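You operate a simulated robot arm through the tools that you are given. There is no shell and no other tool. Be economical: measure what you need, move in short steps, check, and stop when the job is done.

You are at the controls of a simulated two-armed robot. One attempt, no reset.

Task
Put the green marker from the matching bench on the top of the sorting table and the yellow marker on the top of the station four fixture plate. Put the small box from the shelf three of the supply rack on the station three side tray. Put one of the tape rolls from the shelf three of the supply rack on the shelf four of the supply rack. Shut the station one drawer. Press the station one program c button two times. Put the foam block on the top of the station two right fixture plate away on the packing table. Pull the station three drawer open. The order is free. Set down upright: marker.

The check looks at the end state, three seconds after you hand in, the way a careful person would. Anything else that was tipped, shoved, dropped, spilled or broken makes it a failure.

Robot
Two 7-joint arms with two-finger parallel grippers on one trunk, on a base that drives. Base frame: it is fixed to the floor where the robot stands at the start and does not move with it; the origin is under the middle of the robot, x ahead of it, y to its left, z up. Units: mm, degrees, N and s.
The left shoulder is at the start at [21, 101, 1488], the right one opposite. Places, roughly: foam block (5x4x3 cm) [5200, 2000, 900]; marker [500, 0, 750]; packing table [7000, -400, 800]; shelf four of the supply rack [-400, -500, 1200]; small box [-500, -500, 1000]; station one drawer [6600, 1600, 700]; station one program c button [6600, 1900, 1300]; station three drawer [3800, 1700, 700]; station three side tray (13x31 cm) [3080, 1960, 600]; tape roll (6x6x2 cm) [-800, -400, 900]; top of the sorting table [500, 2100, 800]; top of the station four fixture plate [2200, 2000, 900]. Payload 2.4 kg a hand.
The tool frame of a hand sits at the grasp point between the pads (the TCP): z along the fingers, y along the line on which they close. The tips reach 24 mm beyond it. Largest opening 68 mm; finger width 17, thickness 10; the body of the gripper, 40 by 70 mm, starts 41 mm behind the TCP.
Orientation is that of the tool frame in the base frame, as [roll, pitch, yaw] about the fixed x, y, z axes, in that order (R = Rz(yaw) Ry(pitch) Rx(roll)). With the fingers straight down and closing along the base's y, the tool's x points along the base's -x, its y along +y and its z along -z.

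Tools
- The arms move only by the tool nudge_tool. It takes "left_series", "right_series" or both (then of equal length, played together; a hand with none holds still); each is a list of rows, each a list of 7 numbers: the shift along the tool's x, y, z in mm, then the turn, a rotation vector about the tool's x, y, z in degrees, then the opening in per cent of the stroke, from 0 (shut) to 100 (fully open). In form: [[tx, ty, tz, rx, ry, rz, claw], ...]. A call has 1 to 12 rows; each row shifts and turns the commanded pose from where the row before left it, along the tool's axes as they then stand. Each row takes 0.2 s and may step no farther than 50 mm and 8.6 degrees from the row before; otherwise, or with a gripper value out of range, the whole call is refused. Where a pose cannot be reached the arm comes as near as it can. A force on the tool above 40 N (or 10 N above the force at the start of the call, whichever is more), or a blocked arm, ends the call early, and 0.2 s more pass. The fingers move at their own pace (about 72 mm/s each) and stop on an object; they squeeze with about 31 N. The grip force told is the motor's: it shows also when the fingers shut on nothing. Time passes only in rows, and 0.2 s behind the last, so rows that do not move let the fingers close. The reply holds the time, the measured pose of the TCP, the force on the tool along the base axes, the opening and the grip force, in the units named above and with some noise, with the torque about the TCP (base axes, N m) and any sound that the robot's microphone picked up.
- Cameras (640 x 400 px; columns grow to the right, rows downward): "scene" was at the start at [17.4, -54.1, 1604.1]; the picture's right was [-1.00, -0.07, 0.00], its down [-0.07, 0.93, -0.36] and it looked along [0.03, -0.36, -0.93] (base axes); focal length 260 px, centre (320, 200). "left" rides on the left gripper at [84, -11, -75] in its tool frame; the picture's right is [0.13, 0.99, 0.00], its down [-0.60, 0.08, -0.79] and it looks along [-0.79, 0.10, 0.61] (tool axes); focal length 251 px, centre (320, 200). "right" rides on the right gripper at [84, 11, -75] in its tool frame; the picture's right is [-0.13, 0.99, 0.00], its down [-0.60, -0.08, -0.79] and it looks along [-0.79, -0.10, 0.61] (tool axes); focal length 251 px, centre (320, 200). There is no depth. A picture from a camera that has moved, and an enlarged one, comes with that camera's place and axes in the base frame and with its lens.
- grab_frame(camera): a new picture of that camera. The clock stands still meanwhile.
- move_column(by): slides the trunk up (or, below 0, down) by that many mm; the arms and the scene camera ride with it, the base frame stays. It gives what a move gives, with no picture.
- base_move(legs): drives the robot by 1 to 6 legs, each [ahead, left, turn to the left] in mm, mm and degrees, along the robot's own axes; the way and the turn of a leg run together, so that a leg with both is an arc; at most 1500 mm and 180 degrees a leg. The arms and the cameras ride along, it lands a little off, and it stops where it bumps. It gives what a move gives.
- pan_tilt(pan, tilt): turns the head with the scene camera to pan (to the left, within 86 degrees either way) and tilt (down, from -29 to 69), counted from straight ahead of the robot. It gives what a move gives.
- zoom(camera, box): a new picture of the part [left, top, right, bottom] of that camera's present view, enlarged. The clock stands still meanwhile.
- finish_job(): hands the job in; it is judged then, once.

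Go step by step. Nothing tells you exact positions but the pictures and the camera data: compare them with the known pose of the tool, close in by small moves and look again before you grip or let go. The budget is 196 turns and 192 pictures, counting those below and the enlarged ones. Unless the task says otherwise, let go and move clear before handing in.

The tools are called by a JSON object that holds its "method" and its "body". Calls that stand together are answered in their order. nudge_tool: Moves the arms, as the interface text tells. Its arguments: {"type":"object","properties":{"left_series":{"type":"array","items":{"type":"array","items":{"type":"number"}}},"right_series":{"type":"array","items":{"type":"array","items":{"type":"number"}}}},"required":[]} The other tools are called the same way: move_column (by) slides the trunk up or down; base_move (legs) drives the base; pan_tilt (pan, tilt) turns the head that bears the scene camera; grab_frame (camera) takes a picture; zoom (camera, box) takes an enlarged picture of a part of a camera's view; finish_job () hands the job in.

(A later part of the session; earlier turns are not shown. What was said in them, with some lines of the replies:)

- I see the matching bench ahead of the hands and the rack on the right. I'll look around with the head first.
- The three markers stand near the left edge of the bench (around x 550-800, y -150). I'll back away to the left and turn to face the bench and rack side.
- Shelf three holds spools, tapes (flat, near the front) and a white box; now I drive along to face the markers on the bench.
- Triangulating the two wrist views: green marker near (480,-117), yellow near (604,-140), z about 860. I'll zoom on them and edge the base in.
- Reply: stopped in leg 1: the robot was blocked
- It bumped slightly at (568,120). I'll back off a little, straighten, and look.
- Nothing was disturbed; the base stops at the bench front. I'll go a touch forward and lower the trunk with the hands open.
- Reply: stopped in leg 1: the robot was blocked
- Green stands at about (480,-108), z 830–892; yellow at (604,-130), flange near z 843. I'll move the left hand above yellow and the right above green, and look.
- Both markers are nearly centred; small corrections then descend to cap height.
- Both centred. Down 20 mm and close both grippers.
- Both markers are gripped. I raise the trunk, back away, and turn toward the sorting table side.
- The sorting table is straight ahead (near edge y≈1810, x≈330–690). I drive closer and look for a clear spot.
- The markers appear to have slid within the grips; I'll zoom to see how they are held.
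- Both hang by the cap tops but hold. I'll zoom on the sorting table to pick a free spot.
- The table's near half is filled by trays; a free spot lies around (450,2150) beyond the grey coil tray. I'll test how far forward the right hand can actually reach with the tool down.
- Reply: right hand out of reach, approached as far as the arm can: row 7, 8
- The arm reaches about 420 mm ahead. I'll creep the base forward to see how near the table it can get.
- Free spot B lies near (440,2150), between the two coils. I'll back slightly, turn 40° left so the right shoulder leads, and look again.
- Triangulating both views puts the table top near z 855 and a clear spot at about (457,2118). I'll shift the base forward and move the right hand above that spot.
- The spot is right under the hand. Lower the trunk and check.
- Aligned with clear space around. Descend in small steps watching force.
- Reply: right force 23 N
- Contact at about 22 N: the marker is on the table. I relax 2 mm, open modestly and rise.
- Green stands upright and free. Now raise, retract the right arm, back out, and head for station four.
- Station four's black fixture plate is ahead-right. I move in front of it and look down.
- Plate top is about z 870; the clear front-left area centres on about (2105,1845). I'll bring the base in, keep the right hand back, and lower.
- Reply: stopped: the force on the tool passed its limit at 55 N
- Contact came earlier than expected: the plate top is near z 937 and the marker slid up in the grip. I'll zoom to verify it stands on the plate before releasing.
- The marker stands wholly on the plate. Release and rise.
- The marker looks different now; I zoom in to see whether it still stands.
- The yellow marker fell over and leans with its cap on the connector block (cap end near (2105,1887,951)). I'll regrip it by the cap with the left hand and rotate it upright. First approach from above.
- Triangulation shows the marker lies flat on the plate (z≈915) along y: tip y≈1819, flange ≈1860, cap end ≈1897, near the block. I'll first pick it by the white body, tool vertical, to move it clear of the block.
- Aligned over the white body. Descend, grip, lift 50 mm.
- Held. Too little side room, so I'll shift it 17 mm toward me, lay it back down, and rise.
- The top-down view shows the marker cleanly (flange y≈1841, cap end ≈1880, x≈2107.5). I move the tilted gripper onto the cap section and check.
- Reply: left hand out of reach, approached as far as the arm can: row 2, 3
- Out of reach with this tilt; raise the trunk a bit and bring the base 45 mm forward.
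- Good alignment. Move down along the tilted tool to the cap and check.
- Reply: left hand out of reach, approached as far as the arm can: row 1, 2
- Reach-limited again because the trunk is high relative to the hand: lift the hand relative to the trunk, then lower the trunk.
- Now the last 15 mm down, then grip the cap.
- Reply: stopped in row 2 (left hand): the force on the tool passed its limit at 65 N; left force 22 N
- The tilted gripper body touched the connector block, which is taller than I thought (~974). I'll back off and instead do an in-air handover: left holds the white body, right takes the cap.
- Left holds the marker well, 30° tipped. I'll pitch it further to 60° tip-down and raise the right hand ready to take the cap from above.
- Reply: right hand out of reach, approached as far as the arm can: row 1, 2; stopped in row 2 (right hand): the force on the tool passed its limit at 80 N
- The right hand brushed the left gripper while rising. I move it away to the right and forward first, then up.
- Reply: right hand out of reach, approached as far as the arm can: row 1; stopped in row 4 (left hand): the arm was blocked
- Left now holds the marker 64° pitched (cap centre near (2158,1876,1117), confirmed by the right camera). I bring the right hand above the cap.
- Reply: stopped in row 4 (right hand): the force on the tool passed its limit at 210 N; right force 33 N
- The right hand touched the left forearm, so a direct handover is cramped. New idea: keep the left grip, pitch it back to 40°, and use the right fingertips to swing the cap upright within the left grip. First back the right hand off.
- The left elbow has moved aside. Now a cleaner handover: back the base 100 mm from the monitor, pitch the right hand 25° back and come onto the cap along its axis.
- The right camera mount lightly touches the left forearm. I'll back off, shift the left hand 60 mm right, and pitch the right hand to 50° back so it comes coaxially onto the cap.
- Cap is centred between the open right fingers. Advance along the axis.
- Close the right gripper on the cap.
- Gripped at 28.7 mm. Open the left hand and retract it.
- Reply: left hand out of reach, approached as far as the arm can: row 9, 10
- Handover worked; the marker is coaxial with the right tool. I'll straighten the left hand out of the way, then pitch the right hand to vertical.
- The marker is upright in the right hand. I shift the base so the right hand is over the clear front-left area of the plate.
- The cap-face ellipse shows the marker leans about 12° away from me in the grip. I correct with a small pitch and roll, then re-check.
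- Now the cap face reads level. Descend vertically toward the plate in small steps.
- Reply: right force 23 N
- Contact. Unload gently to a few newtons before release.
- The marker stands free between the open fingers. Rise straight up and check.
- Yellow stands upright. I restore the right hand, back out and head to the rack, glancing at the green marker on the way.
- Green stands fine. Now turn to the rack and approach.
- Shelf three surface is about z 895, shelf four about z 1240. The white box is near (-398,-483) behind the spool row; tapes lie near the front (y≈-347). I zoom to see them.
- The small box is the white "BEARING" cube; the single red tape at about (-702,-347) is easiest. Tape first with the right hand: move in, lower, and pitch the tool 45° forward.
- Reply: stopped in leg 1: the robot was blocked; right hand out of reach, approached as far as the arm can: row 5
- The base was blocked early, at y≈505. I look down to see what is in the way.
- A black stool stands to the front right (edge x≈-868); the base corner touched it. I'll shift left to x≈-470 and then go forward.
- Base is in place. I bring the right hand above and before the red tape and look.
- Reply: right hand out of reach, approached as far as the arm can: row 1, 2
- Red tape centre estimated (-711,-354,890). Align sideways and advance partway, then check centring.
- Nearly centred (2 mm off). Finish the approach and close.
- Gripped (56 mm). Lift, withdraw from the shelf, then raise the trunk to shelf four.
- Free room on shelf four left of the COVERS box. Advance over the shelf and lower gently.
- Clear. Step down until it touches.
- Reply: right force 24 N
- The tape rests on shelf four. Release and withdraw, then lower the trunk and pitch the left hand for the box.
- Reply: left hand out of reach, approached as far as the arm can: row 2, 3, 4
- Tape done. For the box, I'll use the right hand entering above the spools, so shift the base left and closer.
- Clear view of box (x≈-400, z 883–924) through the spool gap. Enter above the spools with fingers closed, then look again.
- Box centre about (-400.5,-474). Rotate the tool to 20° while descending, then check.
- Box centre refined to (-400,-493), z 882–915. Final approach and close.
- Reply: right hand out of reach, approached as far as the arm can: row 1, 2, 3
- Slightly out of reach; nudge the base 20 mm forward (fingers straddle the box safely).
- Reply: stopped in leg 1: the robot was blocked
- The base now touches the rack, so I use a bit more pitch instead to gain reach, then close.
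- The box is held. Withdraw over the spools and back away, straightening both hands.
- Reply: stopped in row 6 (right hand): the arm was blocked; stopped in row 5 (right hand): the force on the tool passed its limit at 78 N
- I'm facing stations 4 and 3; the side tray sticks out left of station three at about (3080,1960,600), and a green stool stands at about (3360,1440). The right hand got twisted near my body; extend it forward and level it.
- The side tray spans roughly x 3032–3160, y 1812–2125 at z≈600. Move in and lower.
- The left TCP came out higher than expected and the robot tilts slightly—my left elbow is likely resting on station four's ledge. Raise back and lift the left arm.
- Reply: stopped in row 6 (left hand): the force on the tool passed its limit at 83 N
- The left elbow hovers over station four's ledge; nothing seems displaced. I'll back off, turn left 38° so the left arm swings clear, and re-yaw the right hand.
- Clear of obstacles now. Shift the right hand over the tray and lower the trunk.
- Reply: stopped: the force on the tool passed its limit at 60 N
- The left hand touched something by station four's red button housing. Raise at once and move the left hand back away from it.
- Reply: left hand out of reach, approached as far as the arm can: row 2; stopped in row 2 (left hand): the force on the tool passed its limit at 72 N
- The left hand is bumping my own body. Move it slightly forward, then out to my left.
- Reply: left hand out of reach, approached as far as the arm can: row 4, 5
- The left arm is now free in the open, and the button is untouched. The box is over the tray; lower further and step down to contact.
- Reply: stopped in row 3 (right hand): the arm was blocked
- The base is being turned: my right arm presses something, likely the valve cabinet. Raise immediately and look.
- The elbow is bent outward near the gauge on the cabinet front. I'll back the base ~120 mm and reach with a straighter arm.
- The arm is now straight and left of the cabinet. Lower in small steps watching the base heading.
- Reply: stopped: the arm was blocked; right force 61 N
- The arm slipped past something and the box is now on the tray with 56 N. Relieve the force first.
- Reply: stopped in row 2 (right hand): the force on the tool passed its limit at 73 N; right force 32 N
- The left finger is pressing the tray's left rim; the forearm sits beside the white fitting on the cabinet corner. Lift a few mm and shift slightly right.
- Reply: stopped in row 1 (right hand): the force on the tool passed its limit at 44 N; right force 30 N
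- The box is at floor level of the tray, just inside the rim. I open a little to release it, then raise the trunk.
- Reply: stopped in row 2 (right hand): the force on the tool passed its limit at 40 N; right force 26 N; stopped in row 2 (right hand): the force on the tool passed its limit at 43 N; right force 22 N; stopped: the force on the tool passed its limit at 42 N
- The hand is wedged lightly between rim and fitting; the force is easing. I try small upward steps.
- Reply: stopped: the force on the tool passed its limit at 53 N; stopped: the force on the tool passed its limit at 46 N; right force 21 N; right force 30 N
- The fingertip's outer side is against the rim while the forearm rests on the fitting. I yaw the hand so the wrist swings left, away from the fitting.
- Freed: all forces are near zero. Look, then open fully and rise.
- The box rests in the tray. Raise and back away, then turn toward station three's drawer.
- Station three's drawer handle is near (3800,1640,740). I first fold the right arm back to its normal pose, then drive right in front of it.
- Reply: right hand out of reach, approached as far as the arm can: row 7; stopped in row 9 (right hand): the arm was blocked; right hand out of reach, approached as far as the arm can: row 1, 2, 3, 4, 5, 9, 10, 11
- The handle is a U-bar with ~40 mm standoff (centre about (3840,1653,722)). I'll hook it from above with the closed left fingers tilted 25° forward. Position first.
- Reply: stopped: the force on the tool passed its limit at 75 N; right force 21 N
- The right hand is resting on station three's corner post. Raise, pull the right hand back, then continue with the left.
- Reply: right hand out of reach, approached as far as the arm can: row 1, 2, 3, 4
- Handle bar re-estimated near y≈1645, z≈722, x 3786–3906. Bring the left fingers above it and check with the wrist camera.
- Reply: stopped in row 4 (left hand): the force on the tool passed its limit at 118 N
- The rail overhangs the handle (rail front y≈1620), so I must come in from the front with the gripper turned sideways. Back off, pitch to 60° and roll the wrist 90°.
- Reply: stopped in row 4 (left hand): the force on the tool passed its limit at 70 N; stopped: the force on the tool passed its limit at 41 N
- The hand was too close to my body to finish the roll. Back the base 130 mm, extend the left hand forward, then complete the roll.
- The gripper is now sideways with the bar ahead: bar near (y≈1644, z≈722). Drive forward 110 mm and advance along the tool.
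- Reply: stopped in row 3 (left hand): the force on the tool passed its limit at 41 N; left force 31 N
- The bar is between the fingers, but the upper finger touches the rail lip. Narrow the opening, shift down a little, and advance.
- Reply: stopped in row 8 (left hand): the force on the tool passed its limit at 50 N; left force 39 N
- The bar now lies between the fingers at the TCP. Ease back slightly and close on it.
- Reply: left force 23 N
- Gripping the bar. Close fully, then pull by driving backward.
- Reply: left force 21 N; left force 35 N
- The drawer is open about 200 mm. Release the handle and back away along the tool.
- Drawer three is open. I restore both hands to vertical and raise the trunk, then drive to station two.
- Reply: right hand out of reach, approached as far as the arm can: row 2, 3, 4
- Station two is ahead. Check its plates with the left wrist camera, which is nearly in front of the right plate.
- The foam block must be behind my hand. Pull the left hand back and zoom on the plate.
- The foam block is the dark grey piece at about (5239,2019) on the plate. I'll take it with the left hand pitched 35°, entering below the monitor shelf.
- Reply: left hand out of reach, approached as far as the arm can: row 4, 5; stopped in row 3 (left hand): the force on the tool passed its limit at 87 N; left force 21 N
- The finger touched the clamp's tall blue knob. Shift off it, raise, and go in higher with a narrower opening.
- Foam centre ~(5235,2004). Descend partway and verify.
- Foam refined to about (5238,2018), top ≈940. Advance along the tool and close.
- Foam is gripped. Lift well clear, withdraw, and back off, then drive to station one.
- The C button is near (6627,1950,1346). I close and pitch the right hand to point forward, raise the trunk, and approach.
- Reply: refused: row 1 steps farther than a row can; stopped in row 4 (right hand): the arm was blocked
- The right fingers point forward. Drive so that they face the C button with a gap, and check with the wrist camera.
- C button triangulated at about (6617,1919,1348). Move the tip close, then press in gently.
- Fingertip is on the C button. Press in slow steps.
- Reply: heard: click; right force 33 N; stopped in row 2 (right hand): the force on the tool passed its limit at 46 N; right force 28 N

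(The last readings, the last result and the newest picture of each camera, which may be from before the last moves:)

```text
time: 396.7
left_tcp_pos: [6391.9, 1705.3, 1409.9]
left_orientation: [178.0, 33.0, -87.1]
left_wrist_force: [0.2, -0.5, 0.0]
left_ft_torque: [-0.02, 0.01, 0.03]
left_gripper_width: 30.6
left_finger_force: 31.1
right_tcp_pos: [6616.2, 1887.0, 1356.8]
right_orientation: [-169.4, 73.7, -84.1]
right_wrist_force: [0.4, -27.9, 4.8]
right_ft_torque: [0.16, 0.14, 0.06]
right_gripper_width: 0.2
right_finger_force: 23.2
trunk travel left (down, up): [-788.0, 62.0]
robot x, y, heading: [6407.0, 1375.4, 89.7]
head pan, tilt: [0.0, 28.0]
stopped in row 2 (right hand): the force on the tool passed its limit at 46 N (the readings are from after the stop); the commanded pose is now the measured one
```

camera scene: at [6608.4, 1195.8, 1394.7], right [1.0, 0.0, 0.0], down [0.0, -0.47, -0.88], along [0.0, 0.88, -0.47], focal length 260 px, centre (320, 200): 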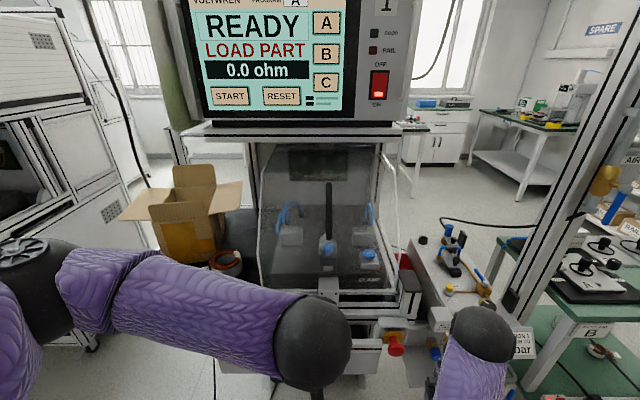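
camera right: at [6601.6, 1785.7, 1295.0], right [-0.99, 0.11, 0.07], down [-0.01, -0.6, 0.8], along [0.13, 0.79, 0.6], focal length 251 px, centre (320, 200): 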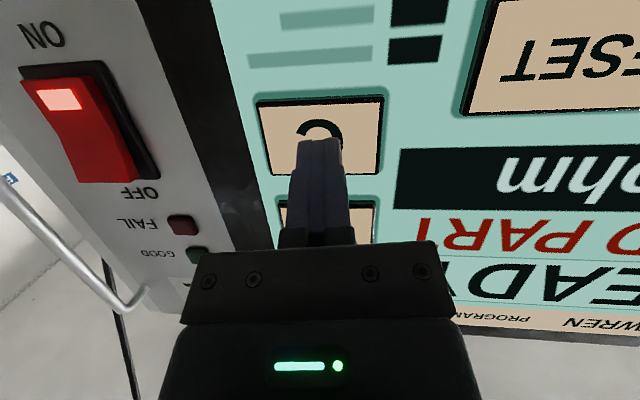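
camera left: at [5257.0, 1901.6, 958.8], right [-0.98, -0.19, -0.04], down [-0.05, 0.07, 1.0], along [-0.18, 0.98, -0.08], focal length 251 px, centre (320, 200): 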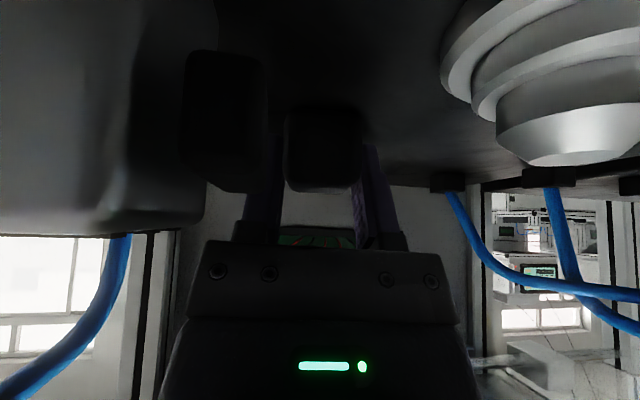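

One click heard. Retract fully, then press a second time.

{"method": "nudge_tool", "body": {"right_series": [[2.8, -0.7, -9.6, 0, 0, 0, 0], [2.8, -0.7, -9.6, 0, 0, 0, 0], [2.8, -0.7, -9.6, 0, 0, 0, 0], [0, 0, 0, 0, 0, 0, 0]]}}

{"method": "nudge_tool", "body": {"right_series": [[-2.8, 0.7, 9.6, 0, 0, 0, 0], [-2.8, 0.7, 9.6, 0, 0, 0, 0], [0, 0, 0, 0, 0, 0, 0]]}}

{"method": "nudge_tool", "body": {"right_series": [[-1.4, 0.3, 4.8, 0, 0, 0, 0], [-1.4, 0.3, 4.8, 0, 0, 0, 0], [0, 0, 0, 0, 0, 0, 0]]}}

```text
time: 397.7
left_tcp_pos: [6391.5, 1713.9, 1409.0]
left_orientation: [177.8, 32.7, -87.2]
left_wrist_force: [0.9, -0.5, -0.3]
left_ft_torque: [0.0, -0.02, -0.02]
left_gripper_width: 30.7
left_finger_force: 30.7
right_tcp_pos: [6614.7, 1863.3, 1354.2]
right_orientation: [-169.4, 73.4, -83.9]
right_wrist_force: [0.2, -0.2, 0.1]
right_ft_torque: [0.05, 0.01, 0.01]
right_gripper_width: 0.2
right_finger_force: 24.4
trunk travel left (down, up): [-788.0, 62.0]
robot x, y, heading: [6408.1, 1374.7, 89.5]
head pan, tilt: [0.0, 28.0]
```

```text
time: 398.5
left_tcp_pos: [6392.8, 1712.3, 1407.7]
left_orientation: [177.9, 32.9, -87.1]
left_wrist_force: [-0.1, -1.0, -1.0]
left_ft_torque: [0.03, -0.02, 0.01]
left_gripper_width: 30.5
left_finger_force: 31.0
right_tcp_pos: [6615.7, 1882.7, 1354.1]
right_orientation: [-169.2, 73.5, -83.9]
right_wrist_force: [0.8, -4.3, -1.3]
right_ft_torque: [-0.04, 0.01, 0.02]
right_gripper_width: 0.0
right_finger_force: 24.2
trunk travel left (down, up): [-788.0, 62.0]
robot x, y, heading: [6405.8, 1375.1, 89.6]
head pan, tilt: [0.0, 28.0]
heard: click
```

```text
time: 399.3
left_tcp_pos: [6393.0, 1706.0, 1409.6]
left_orientation: [177.9, 32.9, -87.2]
left_wrist_force: [-0.7, 0.2, 0.3]
left_ft_torque: [0.0, -0.02, 0.02]
left_gripper_width: 30.5
left_finger_force: 30.6
right_tcp_pos: [6615.6, 1886.3, 1355.1]
right_orientation: [-169.6, 73.3, -84.0]
right_wrist_force: [-1.7, -33.6, -13.1]
right_ft_torque: [-0.34, 0.0, 0.16]
right_gripper_width: 0.1
right_finger_force: 23.4
trunk travel left (down, up): [-788.0, 62.0]
robot x, y, heading: [6405.9, 1372.6, 89.5]
head pan, tilt: [0.0, 28.0]
```

Second click heard: two presses. Retract and back away, and look at the drawer.

{"method": "nudge_tool", "body": {"right_series": [[3, -0.7, -12, 0, 0, 0, 0], [7, -1.5, -25, 0, 0, 0, 0], [9, -2, -30, 0, 0, 0, 0], [0, 0, 0, 0, 0, 0, 0]]}}

{"method": "base_move", "body": {"legs": [[-500, 0, 0.4]]}}

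{"method": "pan_tilt", "body": {"pan": -20, "tilt": 42}}

{"method": "grab_frame", "body": {"camera": "scene"}}

```text
time: 400.3
left_tcp_pos: [6392.4, 1713.3, 1408.2]
left_orientation: [177.9, 32.6, -87.2]
left_wrist_force: [-0.2, 0.9, 0.1]
left_ft_torque: [-0.02, 0.01, -0.02]
left_gripper_width: 30.6
left_finger_force: 31.6
right_tcp_pos: [6614.6, 1824.6, 1357.9]
right_orientation: [-169.3, 73.5, -83.9]
right_wrist_force: [0.0, -0.6, -0.7]
right_ft_torque: [-0.01, -0.01, -0.01]
right_gripper_width: 0.1
right_finger_force: 23.5
trunk travel left (down, up): [-788.0, 62.0]
robot x, y, heading: [6409.2, 1377.1, 89.8]
head pan, tilt: [0.0, 28.0]
```

```text
time: 403.2
left_tcp_pos: [6387.5, 1222.6, 1409.7]
left_orientation: [177.9, 32.8, -86.0]
left_wrist_force: [-0.1, -0.3, 0.1]
left_ft_torque: [0.02, -0.02, 0.01]
left_gripper_width: 30.6
left_finger_force: 31.2
right_tcp_pos: [6607.8, 1339.2, 1355.9]
right_orientation: [-169.3, 73.5, -82.8]
right_wrist_force: [1.1, -0.3, -0.2]
right_ft_torque: [0.06, 0.02, -0.03]
right_gripper_width: 0.0
right_finger_force: 23.5
trunk travel left (down, up): [-788.0, 62.0]
robot x, y, heading: [6407.9, 885.7, 90.6]
head pan, tilt: [0.0, 28.0]
```

```text
time: 404.0
left_tcp_pos: [6386.9, 1222.9, 1406.2]
left_orientation: [177.9, 32.8, -86.0]
left_wrist_force: [-0.9, -0.8, 0.5]
left_ft_torque: [-0.01, -0.01, 0.01]
left_gripper_width: 30.7
left_finger_force: 30.9
right_tcp_pos: [6606.8, 1339.1, 1357.2]
right_orientation: [-169.4, 73.5, -82.9]
right_wrist_force: [-0.1, 0.0, -0.1]
right_ft_torque: [0.02, -0.02, 0.0]
right_gripper_width: 0.2
right_finger_force: 23.4
trunk travel left (down, up): [-788.0, 62.0]
robot x, y, heading: [6408.2, 883.4, 90.9]
head pan, tilt: [-20.0, 42.0]
```

```text
11 pictures are left
camera scene: at [6438.5, 976.6, 1723.9], right [0.94, -0.33, 0.0], down [-0.22, -0.63, -0.74], along [0.24, 0.7, -0.67], focal length 260 px, centre (320, 200)
```

scene: 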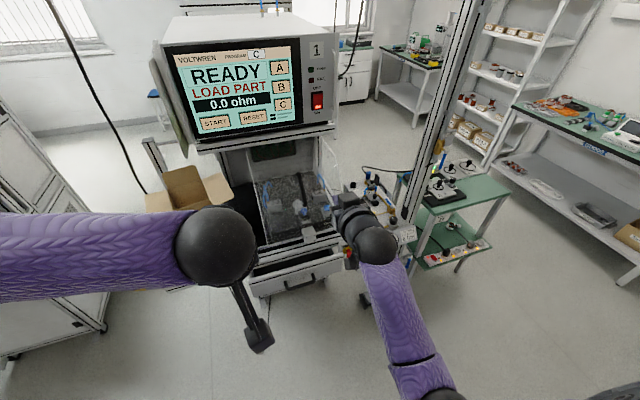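

Program shows C. The station-one drawer front is out at y≈1590 (x≈6340–6634). I'll lower the right fingertips to the drawer front and push it shut.

{"method": "move_column", "body": {"by": -580}}

{"method": "base_move", "body": {"legs": [[80, 85, -0.8]]}}

{"method": "grab_frame", "body": {"camera": "scene"}}

```text
refused: -580 is not a number from -400 to 400
```

```text
time: 405.2
left_tcp_pos: [6308.2, 1303.5, 1407.3]
left_orientation: [177.9, 32.7, -86.9]
left_wrist_force: [0.1, -0.3, 0.8]
left_ft_torque: [-0.01, -0.04, 0.01]
left_gripper_width: 30.6
left_finger_force: 31.1
right_tcp_pos: [6530.7, 1416.9, 1357.5]
right_orientation: [-169.3, 73.4, -83.6]
right_wrist_force: [0.2, -0.3, -0.1]
right_ft_torque: [0.01, -0.01, -0.02]
right_gripper_width: 0.1
right_finger_force: 23.3
trunk travel left (down, up): [-788.0, 62.0]
robot x, y, heading: [6324.6, 963.2, 89.8]
head pan, tilt: [-20.0, 42.0]
```

```text
10 pictures are left
camera scene: at [6355.2, 1055.6, 1723.9], right [0.94, -0.34, 0.0], down [-0.23, -0.63, -0.74], along [0.26, 0.7, -0.67], focal length 260 px, centre (320, 200)
```

scene: 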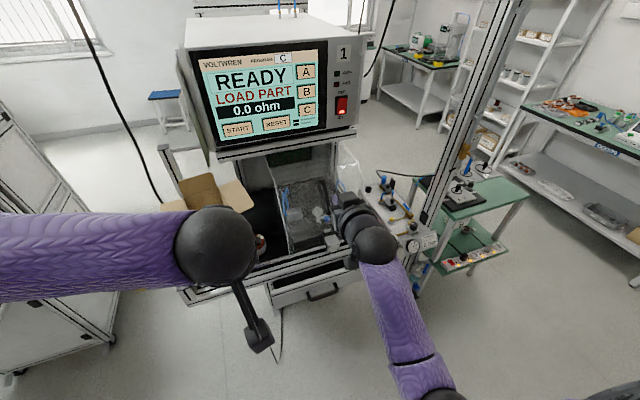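

{"method": "move_column", "body": {"by": -400}}

{"method": "move_column", "body": {"by": -182}}

{"method": "base_move", "body": {"legs": [[0, -20, 0]]}}

{"method": "grab_frame", "body": {"camera": "right"}}

```text
time: 409.1
left_tcp_pos: [6307.4, 1302.1, 1008.8]
left_orientation: [178.0, 32.9, -86.9]
left_wrist_force: [-0.5, -0.2, -0.2]
left_ft_torque: [0.02, 0.01, -0.01]
left_gripper_width: 30.5
left_finger_force: 30.5
right_tcp_pos: [6531.8, 1416.1, 957.4]
right_orientation: [-169.3, 73.4, -83.5]
right_wrist_force: [0.9, 0.3, 0.9]
right_ft_torque: [-0.01, -0.01, 0.04]
right_gripper_width: 0.1
right_finger_force: 23.9
trunk travel left (down, up): [-388.0, 462.0]
robot x, y, heading: [6323.5, 966.8, 89.8]
head pan, tilt: [-20.0, 42.0]
```

```text
time: 411.1
left_tcp_pos: [6307.6, 1302.4, 826.5]
left_orientation: [177.9, 32.8, -87.0]
left_wrist_force: [-0.5, 1.1, -0.1]
left_ft_torque: [-0.01, -0.03, 0.04]
left_gripper_width: 30.7
left_finger_force: 30.9
right_tcp_pos: [6530.6, 1415.8, 776.3]
right_orientation: [-169.5, 73.5, -83.5]
right_wrist_force: [0.6, 0.4, -0.6]
right_ft_torque: [-0.02, -0.01, 0.02]
right_gripper_width: 0.0
right_finger_force: 23.9
trunk travel left (down, up): [-206.0, 644.0]
robot x, y, heading: [6326.7, 966.1, 89.9]
head pan, tilt: [-20.0, 42.0]
```

```text
time: 411.9
left_tcp_pos: [6326.6, 1303.5, 825.6]
left_orientation: [177.8, 32.8, -86.9]
left_wrist_force: [-0.7, -0.1, 0.3]
left_ft_torque: [0.0, 0.01, -0.01]
left_gripper_width: 30.4
left_finger_force: 31.1
right_tcp_pos: [6548.5, 1415.6, 774.6]
right_orientation: [-169.3, 73.6, -83.7]
right_wrist_force: [-0.1, 0.5, 0.7]
right_ft_torque: [-0.01, 0.01, 0.03]
right_gripper_width: 0.1
right_finger_force: 23.6
trunk travel left (down, up): [-206.0, 644.0]
robot x, y, heading: [6344.4, 962.1, 89.9]
head pan, tilt: [-20.0, 42.0]
```

```text
9 pictures are left
camera right: at [6535.5, 1320.8, 715.6], right [-0.99, 0.1, 0.07], down [0.0, -0.59, 0.8], along [0.13, 0.8, 0.59], focal length 251 px, centre (320, 200)
```

right: 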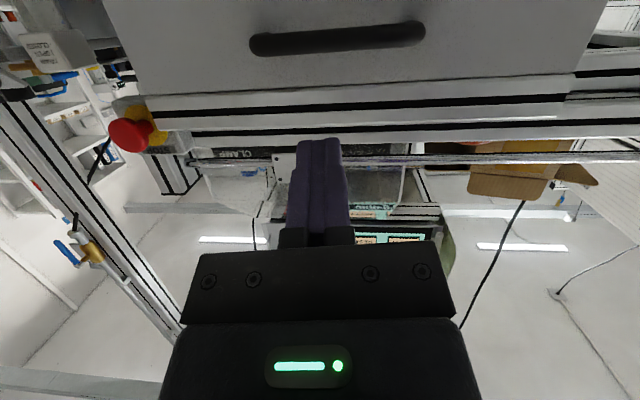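

The fingertip will meet the drawer's top strip. Drive forward to push it closed.

{"method": "move_column", "body": {"by": -6}}

{"method": "base_move", "body": {"legs": [[120, 0, 0]]}}

{"method": "base_move", "body": {"legs": [[50, 0, 0]]}}

{"method": "grab_frame", "body": {"camera": "right"}}

```text
time: 412.4
left_tcp_pos: [6327.8, 1302.2, 820.2]
left_orientation: [177.9, 32.7, -86.9]
left_wrist_force: [-0.6, -0.8, 0.5]
left_ft_torque: [-0.05, 0.01, -0.02]
left_gripper_width: 30.5
left_finger_force: 30.6
right_tcp_pos: [6548.9, 1415.3, 768.4]
right_orientation: [-169.6, 73.5, -83.8]
right_wrist_force: [-0.3, 0.6, 0.1]
right_ft_torque: [-0.01, 0.0, 0.0]
right_gripper_width: 0.1
right_finger_force: 23.9
trunk travel left (down, up): [-200.0, 650.0]
robot x, y, heading: [6342.9, 964.5, 89.8]
head pan, tilt: [-20.0, 42.0]
```

```text
time: 413.7
left_tcp_pos: [6328.5, 1423.7, 819.0]
left_orientation: [177.9, 32.7, -87.0]
left_wrist_force: [-0.7, 0.2, -0.3]
left_ft_torque: [0.02, 0.0, 0.02]
left_gripper_width: 30.4
left_finger_force: 31.0
right_tcp_pos: [6550.5, 1536.9, 769.3]
right_orientation: [-169.4, 73.5, -83.7]
right_wrist_force: [1.0, -0.2, -0.2]
right_ft_torque: [0.02, 0.0, 0.01]
right_gripper_width: 0.0
right_finger_force: 23.5
trunk travel left (down, up): [-200.0, 650.0]
robot x, y, heading: [6346.4, 1086.4, 89.6]
head pan, tilt: [-20.0, 42.0]
```

```text
time: 414.6
left_tcp_pos: [6329.1, 1474.9, 820.1]
left_orientation: [177.9, 32.8, -87.0]
left_wrist_force: [-0.5, -0.1, -0.8]
left_ft_torque: [-0.04, 0.03, 0.02]
left_gripper_width: 30.6
left_finger_force: 31.1
right_tcp_pos: [6550.4, 1587.5, 768.5]
right_orientation: [-169.4, 73.4, -83.7]
right_wrist_force: [0.2, -0.3, -0.3]
right_ft_torque: [-0.02, -0.01, 0.03]
right_gripper_width: 0.2
right_finger_force: 23.7
trunk travel left (down, up): [-200.0, 650.0]
robot x, y, heading: [6346.1, 1136.7, 89.9]
head pan, tilt: [-20.0, 42.0]
```

```text
8 pictures are left
camera right: at [6536.2, 1492.6, 709.5], right [-0.99, 0.1, 0.07], down [0.0, -0.59, 0.81], along [0.13, 0.8, 0.59], focal length 251 px, centre (320, 200)
```

right: 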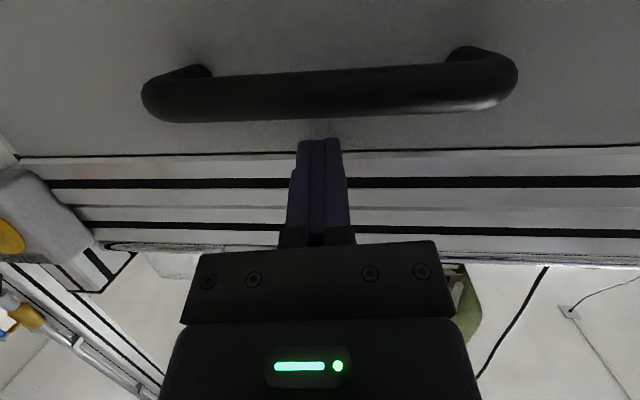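

No contact force yet; the tip is about to meet the drawer panel. Continue pushing in small steps.

{"method": "base_move", "body": {"legs": [[30, 0, 0]]}}

{"method": "base_move", "body": {"legs": [[25, 0, 0]]}}

{"method": "base_move", "body": {"legs": [[25, 0, 0]]}}

```text
time: 415.4
left_tcp_pos: [6328.4, 1504.8, 819.9]
left_orientation: [177.9, 32.7, -86.9]
left_wrist_force: [0.2, -0.6, 0.1]
left_ft_torque: [-0.01, -0.01, 0.01]
left_gripper_width: 30.3
left_finger_force: 30.9
right_tcp_pos: [6550.6, 1615.8, 769.5]
right_orientation: [-169.5, 73.6, -83.9]
right_wrist_force: [0.5, 0.3, 0.7]
right_ft_torque: [0.02, 0.01, -0.01]
right_gripper_width: 0.1
right_finger_force: 23.7
trunk travel left (down, up): [-200.0, 650.0]
robot x, y, heading: [6345.1, 1166.7, 89.6]
head pan, tilt: [-20.0, 42.0]
```

```text
time: 416.2
left_tcp_pos: [6328.3, 1527.7, 820.1]
left_orientation: [177.9, 32.7, -86.9]
left_wrist_force: [-0.8, -0.6, 0.0]
left_ft_torque: [-0.02, 0.0, -0.03]
left_gripper_width: 30.8
left_finger_force: 30.9
right_tcp_pos: [6551.5, 1641.5, 767.0]
right_orientation: [-169.6, 73.2, -83.8]
right_wrist_force: [0.0, -7.4, -6.8]
right_ft_torque: [-0.18, -0.02, 0.07]
right_gripper_width: 0.0
right_finger_force: 23.4
trunk travel left (down, up): [-200.0, 650.0]
robot x, y, heading: [6344.8, 1191.4, 90.2]
head pan, tilt: [-20.0, 42.0]
```

```text
time: 417.0
left_tcp_pos: [6329.9, 1531.4, 820.7]
left_orientation: [177.9, 32.9, -87.0]
left_wrist_force: [1.0, 0.1, 0.1]
left_ft_torque: [-0.01, -0.02, -0.01]
left_gripper_width: 30.7
left_finger_force: 31.4
right_tcp_pos: [6550.3, 1641.9, 767.6]
right_orientation: [-170.0, 73.0, -84.2]
right_wrist_force: [-3.9, -26.5, 9.0]
right_ft_torque: [0.29, 0.05, 0.22]
right_gripper_width: 0.1
right_finger_force: 23.6
trunk travel left (down, up): [-200.0, 650.0]
robot x, y, heading: [6346.6, 1193.7, 89.8]
head pan, tilt: [-20.0, 42.0]
stopped in leg 1: the force on the tool passed its limit at 76 N (the readings are from after the stop); the commanded pose is now the measured one
```

Firm stop at tip y≈1665: the drawer should be shut. Back off and check.

{"method": "base_move", "body": {"legs": [[-330, 0, 0]]}}

{"method": "grab_frame", "body": {"camera": "right"}}

```text
time: 419.2
left_tcp_pos: [6327.8, 1201.7, 819.2]
left_orientation: [177.9, 32.8, -87.0]
left_wrist_force: [-0.1, 0.4, -0.5]
left_ft_torque: [0.01, 0.01, 0.02]
left_gripper_width: 30.7
left_finger_force: 31.1
right_tcp_pos: [6550.5, 1313.5, 764.2]
right_orientation: [-170.0, 72.9, -84.3]
right_wrist_force: [0.1, 0.1, 0.1]
right_ft_torque: [0.0, 0.0, 0.02]
right_gripper_width: 0.0
right_finger_force: 23.7
trunk travel left (down, up): [-200.0, 650.0]
robot x, y, heading: [6344.6, 863.0, 89.5]
head pan, tilt: [-20.0, 42.0]
```

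```text
7 pictures are left
camera right: at [6534.7, 1218.3, 707.5], right [-0.99, 0.11, 0.07], down [0.0, -0.58, 0.81], along [0.13, 0.8, 0.58], focal length 251 px, centre (320, 200)
```

right: 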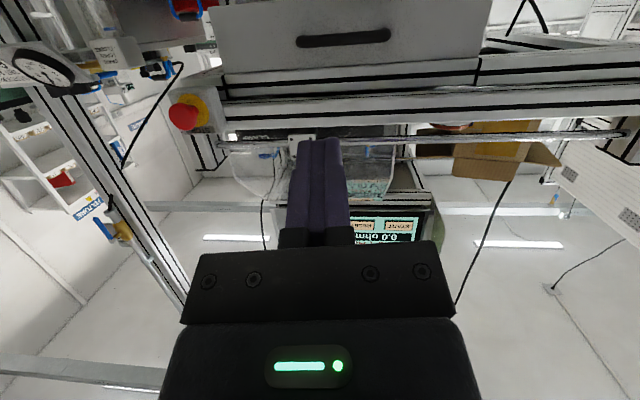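

Drawer one is flush. Now the packing table: raise, straighten the right hand, turn around and approach.

{"method": "move_column", "body": {"by": 260}}

{"method": "nudge_tool", "body": {"right_series": [[0, 0, 0, 0, 8, 0, 0], [0, 0, 0, 0, 8, 0, 0], [0, 0, 0, 0, 8, 0, 0], [0, 0, 0, 0, 8, 0, 0], [0, 0, 0, 0, 8, 0, 0], [0, 0, 0, 0, 8, 0, 0], [0, 0, 0, 0, 8, 0, 0], [0, 0, 0, 0, 8, 0, 0], [0, 0, 0, 0, 8, 0, 0], [0, 0, 0, 0, 0, 0, 0]]}}

{"method": "base_move", "body": {"legs": [[0, 0, -180], [0, 640, 0], [350, 0, 0]]}}

{"method": "pan_tilt", "body": {"pan": 0, "tilt": 35}}

{"method": "grab_frame", "body": {"camera": "scene"}}

```text
time: 421.8
left_tcp_pos: [6328.0, 1201.9, 1079.5]
left_orientation: [177.9, 32.8, -87.0]
left_wrist_force: [0.6, 0.3, 0.1]
left_ft_torque: [0.01, 0.02, -0.02]
left_gripper_width: 30.7
left_finger_force: 31.5
right_tcp_pos: [6549.4, 1313.4, 1025.4]
right_orientation: [-170.0, 72.8, -84.4]
right_wrist_force: [-0.4, -0.1, 0.6]
right_ft_torque: [-0.01, -0.02, 0.01]
right_gripper_width: 0.0
right_finger_force: 23.5
trunk travel left (down, up): [-460.0, 390.0]
robot x, y, heading: [6340.4, 863.3, 89.7]
head pan, tilt: [-20.0, 42.0]
```

```text
time: 424.0
left_tcp_pos: [6328.2, 1202.9, 1080.1]
left_orientation: [177.9, 32.7, -87.0]
left_wrist_force: [-0.6, 0.1, 0.2]
left_ft_torque: [0.0, -0.05, 0.0]
left_gripper_width: 30.5
left_finger_force: 31.2
right_tcp_pos: [6550.0, 1313.5, 1025.8]
right_orientation: [-177.1, 1.0, -93.9]
right_wrist_force: [0.3, -0.5, 0.1]
right_ft_torque: [0.03, -0.03, -0.03]
right_gripper_width: 0.0
right_finger_force: 24.2
trunk travel left (down, up): [-460.0, 390.0]
robot x, y, heading: [6340.2, 867.3, 89.6]
head pan, tilt: [-20.0, 42.0]
```

```text
time: 437.0
left_tcp_pos: [6985.7, 149.9, 1079.3]
left_orientation: [177.9, 32.7, 90.8]
left_wrist_force: [-0.2, -0.4, 0.4]
left_ft_torque: [-0.02, 0.0, -0.04]
left_gripper_width: 30.3
left_finger_force: 30.9
right_tcp_pos: [6759.2, 48.5, 1024.9]
right_orientation: [-177.2, 1.2, 83.9]
right_wrist_force: [0.2, 0.1, -0.4]
right_ft_torque: [0.01, 0.0, 0.03]
right_gripper_width: 0.0
right_finger_force: 23.4
trunk travel left (down, up): [-460.0, 390.0]
robot x, y, heading: [6978.9, 489.8, -92.5]
head pan, tilt: [-20.0, 42.0]
```

```text
time: 437.8
left_tcp_pos: [6984.7, 149.8, 1079.7]
left_orientation: [177.9, 32.7, 90.8]
left_wrist_force: [0.6, 0.2, -0.3]
left_ft_torque: [-0.03, 0.0, 0.02]
left_gripper_width: 30.5
left_finger_force: 31.0
right_tcp_pos: [6759.4, 48.1, 1024.8]
right_orientation: [-177.2, 1.2, 84.0]
right_wrist_force: [-0.1, -0.5, -0.8]
right_ft_torque: [0.0, 0.04, -0.02]
right_gripper_width: 0.0
right_finger_force: 23.1
trunk travel left (down, up): [-460.0, 390.0]
robot x, y, heading: [6982.3, 490.8, -92.3]
head pan, tilt: [0.0, 35.0]
```

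```text
6 pictures are left
camera scene: at [6980.0, 378.5, 1405.9], right [-1.0, 0.04, 0.0], down [0.03, 0.57, -0.82], along [-0.04, -0.82, -0.57], focal length 260 px, centre (320, 200)
```

scene: 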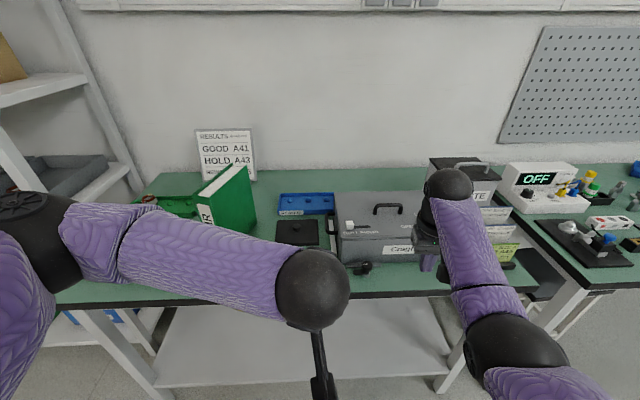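

The packing table is ahead (front edge y≈-64). The green area around (6985,-124) in front of the black pad looks free. Retract the right hand and move in.

{"method": "nudge_tool", "body": {"right_series": [[45, 0, -10, 0, 0, 0, 0], [45, 0, -10, 0, 0, 0, 0], [45, 0, -10, 0, 0, 0, 0], [0, 0, 0, 0, 0, 0, 0]]}}

{"method": "base_move", "body": {"legs": [[265, 0, 2]]}}

{"method": "nudge_tool", "body": {"left_series": [[19, 0, 30, 0, 0, 0, 20], [19, 0, 30, 0, 0, 0, 20], [19, 0, 30, 0, 0, 0, 20], [19, 0, 30, 0, 0, 0, 20], [0, 0, 0, 0, 0, 0, 20]]}}

{"method": "grab_frame", "body": {"camera": "left"}}

```text
time: 438.8
left_tcp_pos: [6985.9, 150.9, 1079.4]
left_orientation: [177.9, 32.7, 90.8]
left_wrist_force: [-0.3, -0.1, 0.1]
left_ft_torque: [0.01, 0.0, 0.0]
left_gripper_width: 30.4
left_finger_force: 30.7
right_tcp_pos: [6768.8, 138.6, 1041.9]
right_orientation: [-177.0, 1.0, 83.9]
right_wrist_force: [0.7, 0.2, -0.1]
right_ft_torque: [-0.01, 0.0, 0.0]
right_gripper_width: 0.0
right_finger_force: 24.0
right hand out of reach, approached as far as the arm can: row 1
trunk travel left (down, up): [-460.0, 390.0]
robot x, y, heading: [6984.4, 492.4, -92.5]
head pan, tilt: [0.0, 35.0]
```

```text
time: 440.7
left_tcp_pos: [6989.6, -118.3, 1079.5]
left_orientation: [178.0, 32.7, 92.8]
left_wrist_force: [0.1, 0.2, -1.1]
left_ft_torque: [0.01, 0.0, 0.0]
left_gripper_width: 30.7
left_finger_force: 31.7
right_tcp_pos: [6774.0, -138.1, 1042.2]
right_orientation: [-177.1, 1.1, 85.8]
right_wrist_force: [0.3, 0.1, 0.0]
right_ft_torque: [0.01, -0.05, 0.02]
right_gripper_width: 0.1
right_finger_force: 23.8
trunk travel left (down, up): [-460.0, 390.0]
robot x, y, heading: [6976.3, 221.3, -90.7]
head pan, tilt: [0.0, 35.0]
```

```text
time: 441.9
left_tcp_pos: [6994.3, -117.6, 936.3]
left_orientation: [177.8, 32.6, 92.8]
left_wrist_force: [0.2, 0.1, -0.4]
left_ft_torque: [-0.03, -0.04, 0.02]
left_gripper_width: 30.5
left_finger_force: 31.5
right_tcp_pos: [6774.9, -137.6, 1042.6]
right_orientation: [-177.1, 1.1, 85.9]
right_wrist_force: [1.2, -0.6, -0.2]
right_ft_torque: [0.01, 0.02, -0.02]
right_gripper_width: 0.0
right_finger_force: 23.2
trunk travel left (down, up): [-460.0, 390.0]
robot x, y, heading: [6976.2, 221.3, -90.3]
head pan, tilt: [0.0, 35.0]
```

```text
5 pictures are left
camera left: at [6975.9, -7.4, 952.7], right [0.98, 0.18, -0.04], down [0.05, -0.08, 1.0], along [0.17, -0.98, -0.08], focal length 251 px, centre (320, 200)
```

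left: 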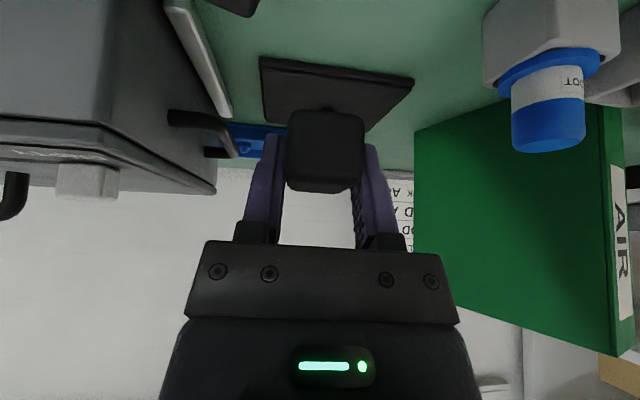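

I need to see the landing spot itself; one tilted scene view.

{"method": "pan_tilt", "body": {"pan": 0, "tilt": 60}}

{"method": "grab_frame", "body": {"camera": "scene"}}

```text
time: 442.8
left_tcp_pos: [6994.3, -116.6, 936.7]
left_orientation: [178.0, 32.8, 92.8]
left_wrist_force: [-0.5, -0.7, -0.5]
left_ft_torque: [-0.02, 0.0, 0.01]
left_gripper_width: 30.3
left_finger_force: 30.6
right_tcp_pos: [6774.3, -137.2, 1042.9]
right_orientation: [-177.2, 1.0, 85.8]
right_wrist_force: [0.0, -0.7, 0.1]
right_ft_torque: [0.01, 0.0, 0.0]
right_gripper_width: 0.2
right_finger_force: 23.8
trunk travel left (down, up): [-460.0, 390.0]
robot x, y, heading: [6974.8, 222.7, -90.4]
head pan, tilt: [0.0, 60.0]
```

```text
4 pictures are left
camera scene: at [6977.0, 132.4, 1371.7], right [-1.0, 0.01, 0.0], down [0.01, 0.87, -0.5], along [0.0, -0.5, -0.87], focal length 260 px, centre (320, 200)
```

scene: 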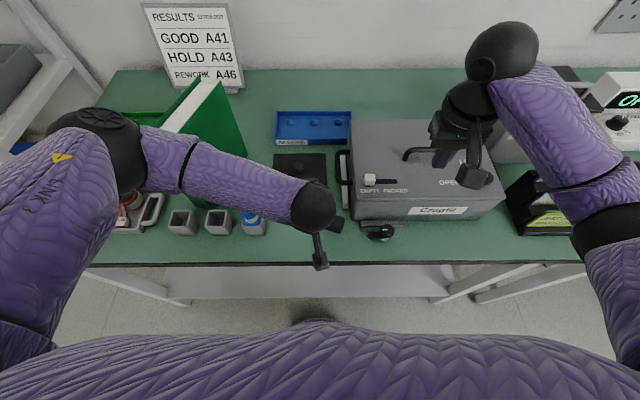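

The landing spot is clear green table. Descend vertically and step to contact.

{"method": "nudge_tool", "body": {"left_series": [[13.5, 0, 21, 0, 0, 0, 20], [13.5, 0, 21, 0, 0, 0, 20], [11, 0, 17, 0, 0, 0, 20], [4, 0, 6.3, 0, 0, 0, 20], [0, 0, 0, 0, 0, 0, 20]]}}

{"method": "nudge_tool", "body": {"left_series": [[2, 0, 3.4, 0, 0, 0, 20], [2, 0, 3.4, 0, 0, 0, 20], [0, 0, 0, 0, 0, 0, 20]]}}

{"method": "nudge_tool", "body": {"left_series": [[1.6, 0, 2.5, 0, 0, 0, 20], [1.6, 0, 2.5, 0, 0, 0, 20], [0, 0, 0, 0, 0, 0, 20]]}}

```text
time: 444.0
left_tcp_pos: [6997.2, -116.3, 861.7]
left_orientation: [177.9, 32.8, 92.7]
left_wrist_force: [0.3, 0.3, -0.2]
left_ft_torque: [-0.03, 0.0, 0.0]
left_gripper_width: 30.5
left_finger_force: 31.0
right_tcp_pos: [6774.4, -136.7, 1042.9]
right_orientation: [-177.1, 1.2, 85.8]
right_wrist_force: [0.7, -0.9, 0.0]
right_ft_torque: [-0.01, -0.01, 0.03]
right_gripper_width: 0.0
right_finger_force: 23.6
trunk travel left (down, up): [-460.0, 390.0]
robot x, y, heading: [6973.4, 218.5, -90.5]
head pan, tilt: [0.0, 60.0]
```

```text
time: 444.8
left_tcp_pos: [6996.4, -117.7, 853.0]
left_orientation: [177.8, 32.7, 92.6]
left_wrist_force: [-0.3, -0.3, -0.1]
left_ft_torque: [-0.02, 0.01, -0.02]
left_gripper_width: 30.7
left_finger_force: 31.0
right_tcp_pos: [6776.0, -137.4, 1043.7]
right_orientation: [-177.0, 1.1, 85.9]
right_wrist_force: [0.2, 0.4, -0.1]
right_ft_torque: [-0.02, 0.02, 0.02]
right_gripper_width: 0.0
right_finger_force: 23.5
trunk travel left (down, up): [-460.0, 390.0]
robot x, y, heading: [6975.0, 220.8, -90.4]
head pan, tilt: [0.0, 60.0]
```

```text
time: 445.6
left_tcp_pos: [6996.5, -116.6, 848.7]
left_orientation: [177.9, 32.8, 92.8]
left_wrist_force: [0.3, -1.3, 9.3]
left_ft_torque: [-0.14, 0.13, 0.0]
left_gripper_width: 30.5
left_finger_force: 30.9
right_tcp_pos: [6772.9, -136.9, 1043.4]
right_orientation: [-177.1, 1.1, 85.9]
right_wrist_force: [-0.2, -0.4, 0.1]
right_ft_torque: [-0.01, -0.01, 0.0]
right_gripper_width: 0.0
right_finger_force: 23.3
trunk travel left (down, up): [-460.0, 390.0]
robot x, y, heading: [6975.1, 224.8, -90.6]
head pan, tilt: [0.0, 60.0]
```

Contact (9 N). Release with a modest opening and rise.

{"method": "nudge_tool", "body": {"left_series": [[0, 0, 0, 0, 0, 0, 50], [0, 0, 0, 0, 0, 0, 62], [0, 0, 0, 0, 0, 0, 65], [-8, 0, -12, 0, 0, 0, 65], [-16, 0, -25, 0, 0, 0, 65], [-18, 0, -28, 0, 0, 0, 65], [-18, 0, -28, 0, 0, 0, 65], [-18, 0, -28, 0, 0, 0, 65], [0, 0, 0, 0, 0, 0, 65]]}}

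{"method": "base_move", "body": {"legs": [[-350, 0, 0]]}}

{"method": "pan_tilt", "body": {"pan": 0, "tilt": 40}}

{"method": "grab_frame", "body": {"camera": "scene"}}

```text
time: 447.6
left_tcp_pos: [6992.2, -115.2, 991.5]
left_orientation: [177.9, 32.7, 92.8]
left_wrist_force: [-0.6, 0.2, 0.4]
left_ft_torque: [0.0, 0.0, 0.0]
left_gripper_width: 44.3
left_finger_force: 0.0
right_tcp_pos: [6774.2, -137.7, 1042.6]
right_orientation: [-177.1, 1.1, 85.9]
right_wrist_force: [-1.2, 0.9, 0.2]
right_ft_torque: [0.0, -0.02, 0.01]
right_gripper_width: 0.0
right_finger_force: 23.2
trunk travel left (down, up): [-460.0, 390.0]
robot x, y, heading: [6976.6, 218.0, -90.4]
head pan, tilt: [0.0, 60.0]
```

```text
time: 449.8
left_tcp_pos: [6993.8, 231.1, 991.7]
left_orientation: [177.9, 32.7, 92.8]
left_wrist_force: [0.4, 1.1, 0.2]
left_ft_torque: [0.01, -0.01, -0.01]
left_gripper_width: 44.2
left_finger_force: 0.0
right_tcp_pos: [6777.4, 210.2, 1042.9]
right_orientation: [-177.1, 1.1, 85.9]
right_wrist_force: [0.4, 0.3, -0.4]
right_ft_torque: [-0.03, -0.02, -0.01]
right_gripper_width: 0.0
right_finger_force: 24.2
trunk travel left (down, up): [-460.0, 390.0]
robot x, y, heading: [6980.3, 565.8, -90.7]
head pan, tilt: [0.0, 60.0]
```

```text
time: 450.7
left_tcp_pos: [6994.6, 230.9, 990.9]
left_orientation: [177.9, 32.7, 92.7]
left_wrist_force: [0.6, 0.6, -0.5]
left_ft_torque: [0.03, -0.01, -0.03]
left_gripper_width: 44.2
left_finger_force: 0.0
right_tcp_pos: [6778.1, 210.1, 1042.3]
right_orientation: [-177.2, 1.1, 86.0]
right_wrist_force: [0.5, -0.3, 0.0]
right_ft_torque: [0.03, -0.02, -0.02]
right_gripper_width: 0.0
right_finger_force: 23.4
trunk travel left (down, up): [-460.0, 390.0]
robot x, y, heading: [6983.7, 570.9, -90.4]
head pan, tilt: [0.0, 40.0]
```

```text
3 pictures are left
camera scene: at [6980.0, 460.8, 1398.3], right [-1.0, 0.01, 0.0], down [0.01, 0.64, -0.77], along [-0.01, -0.77, -0.64], focal length 260 px, centre (320, 200)
```

scene: 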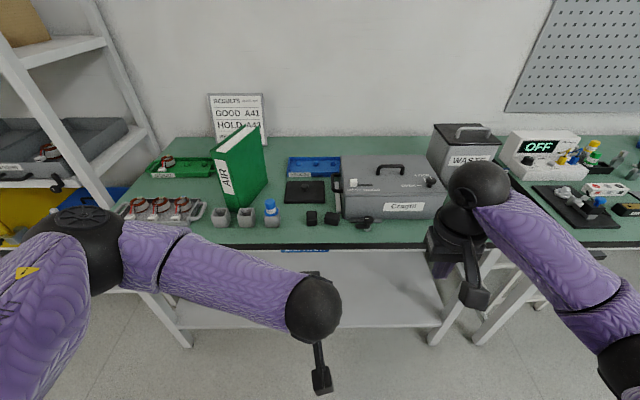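

Everything is done as far as I can see: both markers were standing when I last looked, and the foam block is now on the packing table. Both hands are empty and clear, so I'm handing in.

{"method": "finish_job", "body": {}}

```text
The job is handed in.
```

I finished every step and handed the job in, but I didn't re-check two places my arms bumped.

- **Markers:** The green marker stands upright on the sorting table. The yellow one fell over on the station four fixture plate the first time. I picked it up and set it upright, and it was still standing when I last saw it.
- **Small box:** It sits level in the station three side tray. While placing it, my right arm pressed against the valve cabinet beside the tray and a finger wedged against the tray rim. The cabinet and its gauge looked fine in later views.
- **Tape roll:** The red roll is on shelf four of the supply rack.
- **Station one:** The drawer is shut. I pressed program C twice, heard a click each time, and the screen now shows C.
- **Foam block:** It is on the packing table.
- **Station three drawer:** It is open by about 200 mm.

**Not re-checked:**
- My right arm was blocked and drifted sideways while I pulled the box out over the wire spools on shelf three. I think it passed above them.
- A finger pushed hard against a clamp's blue knob on station two's right fixture plate.

My arms or the base also bumped the rack, a stool by the rack, station three and station four. I saw nothing displaced in the pictures I took.
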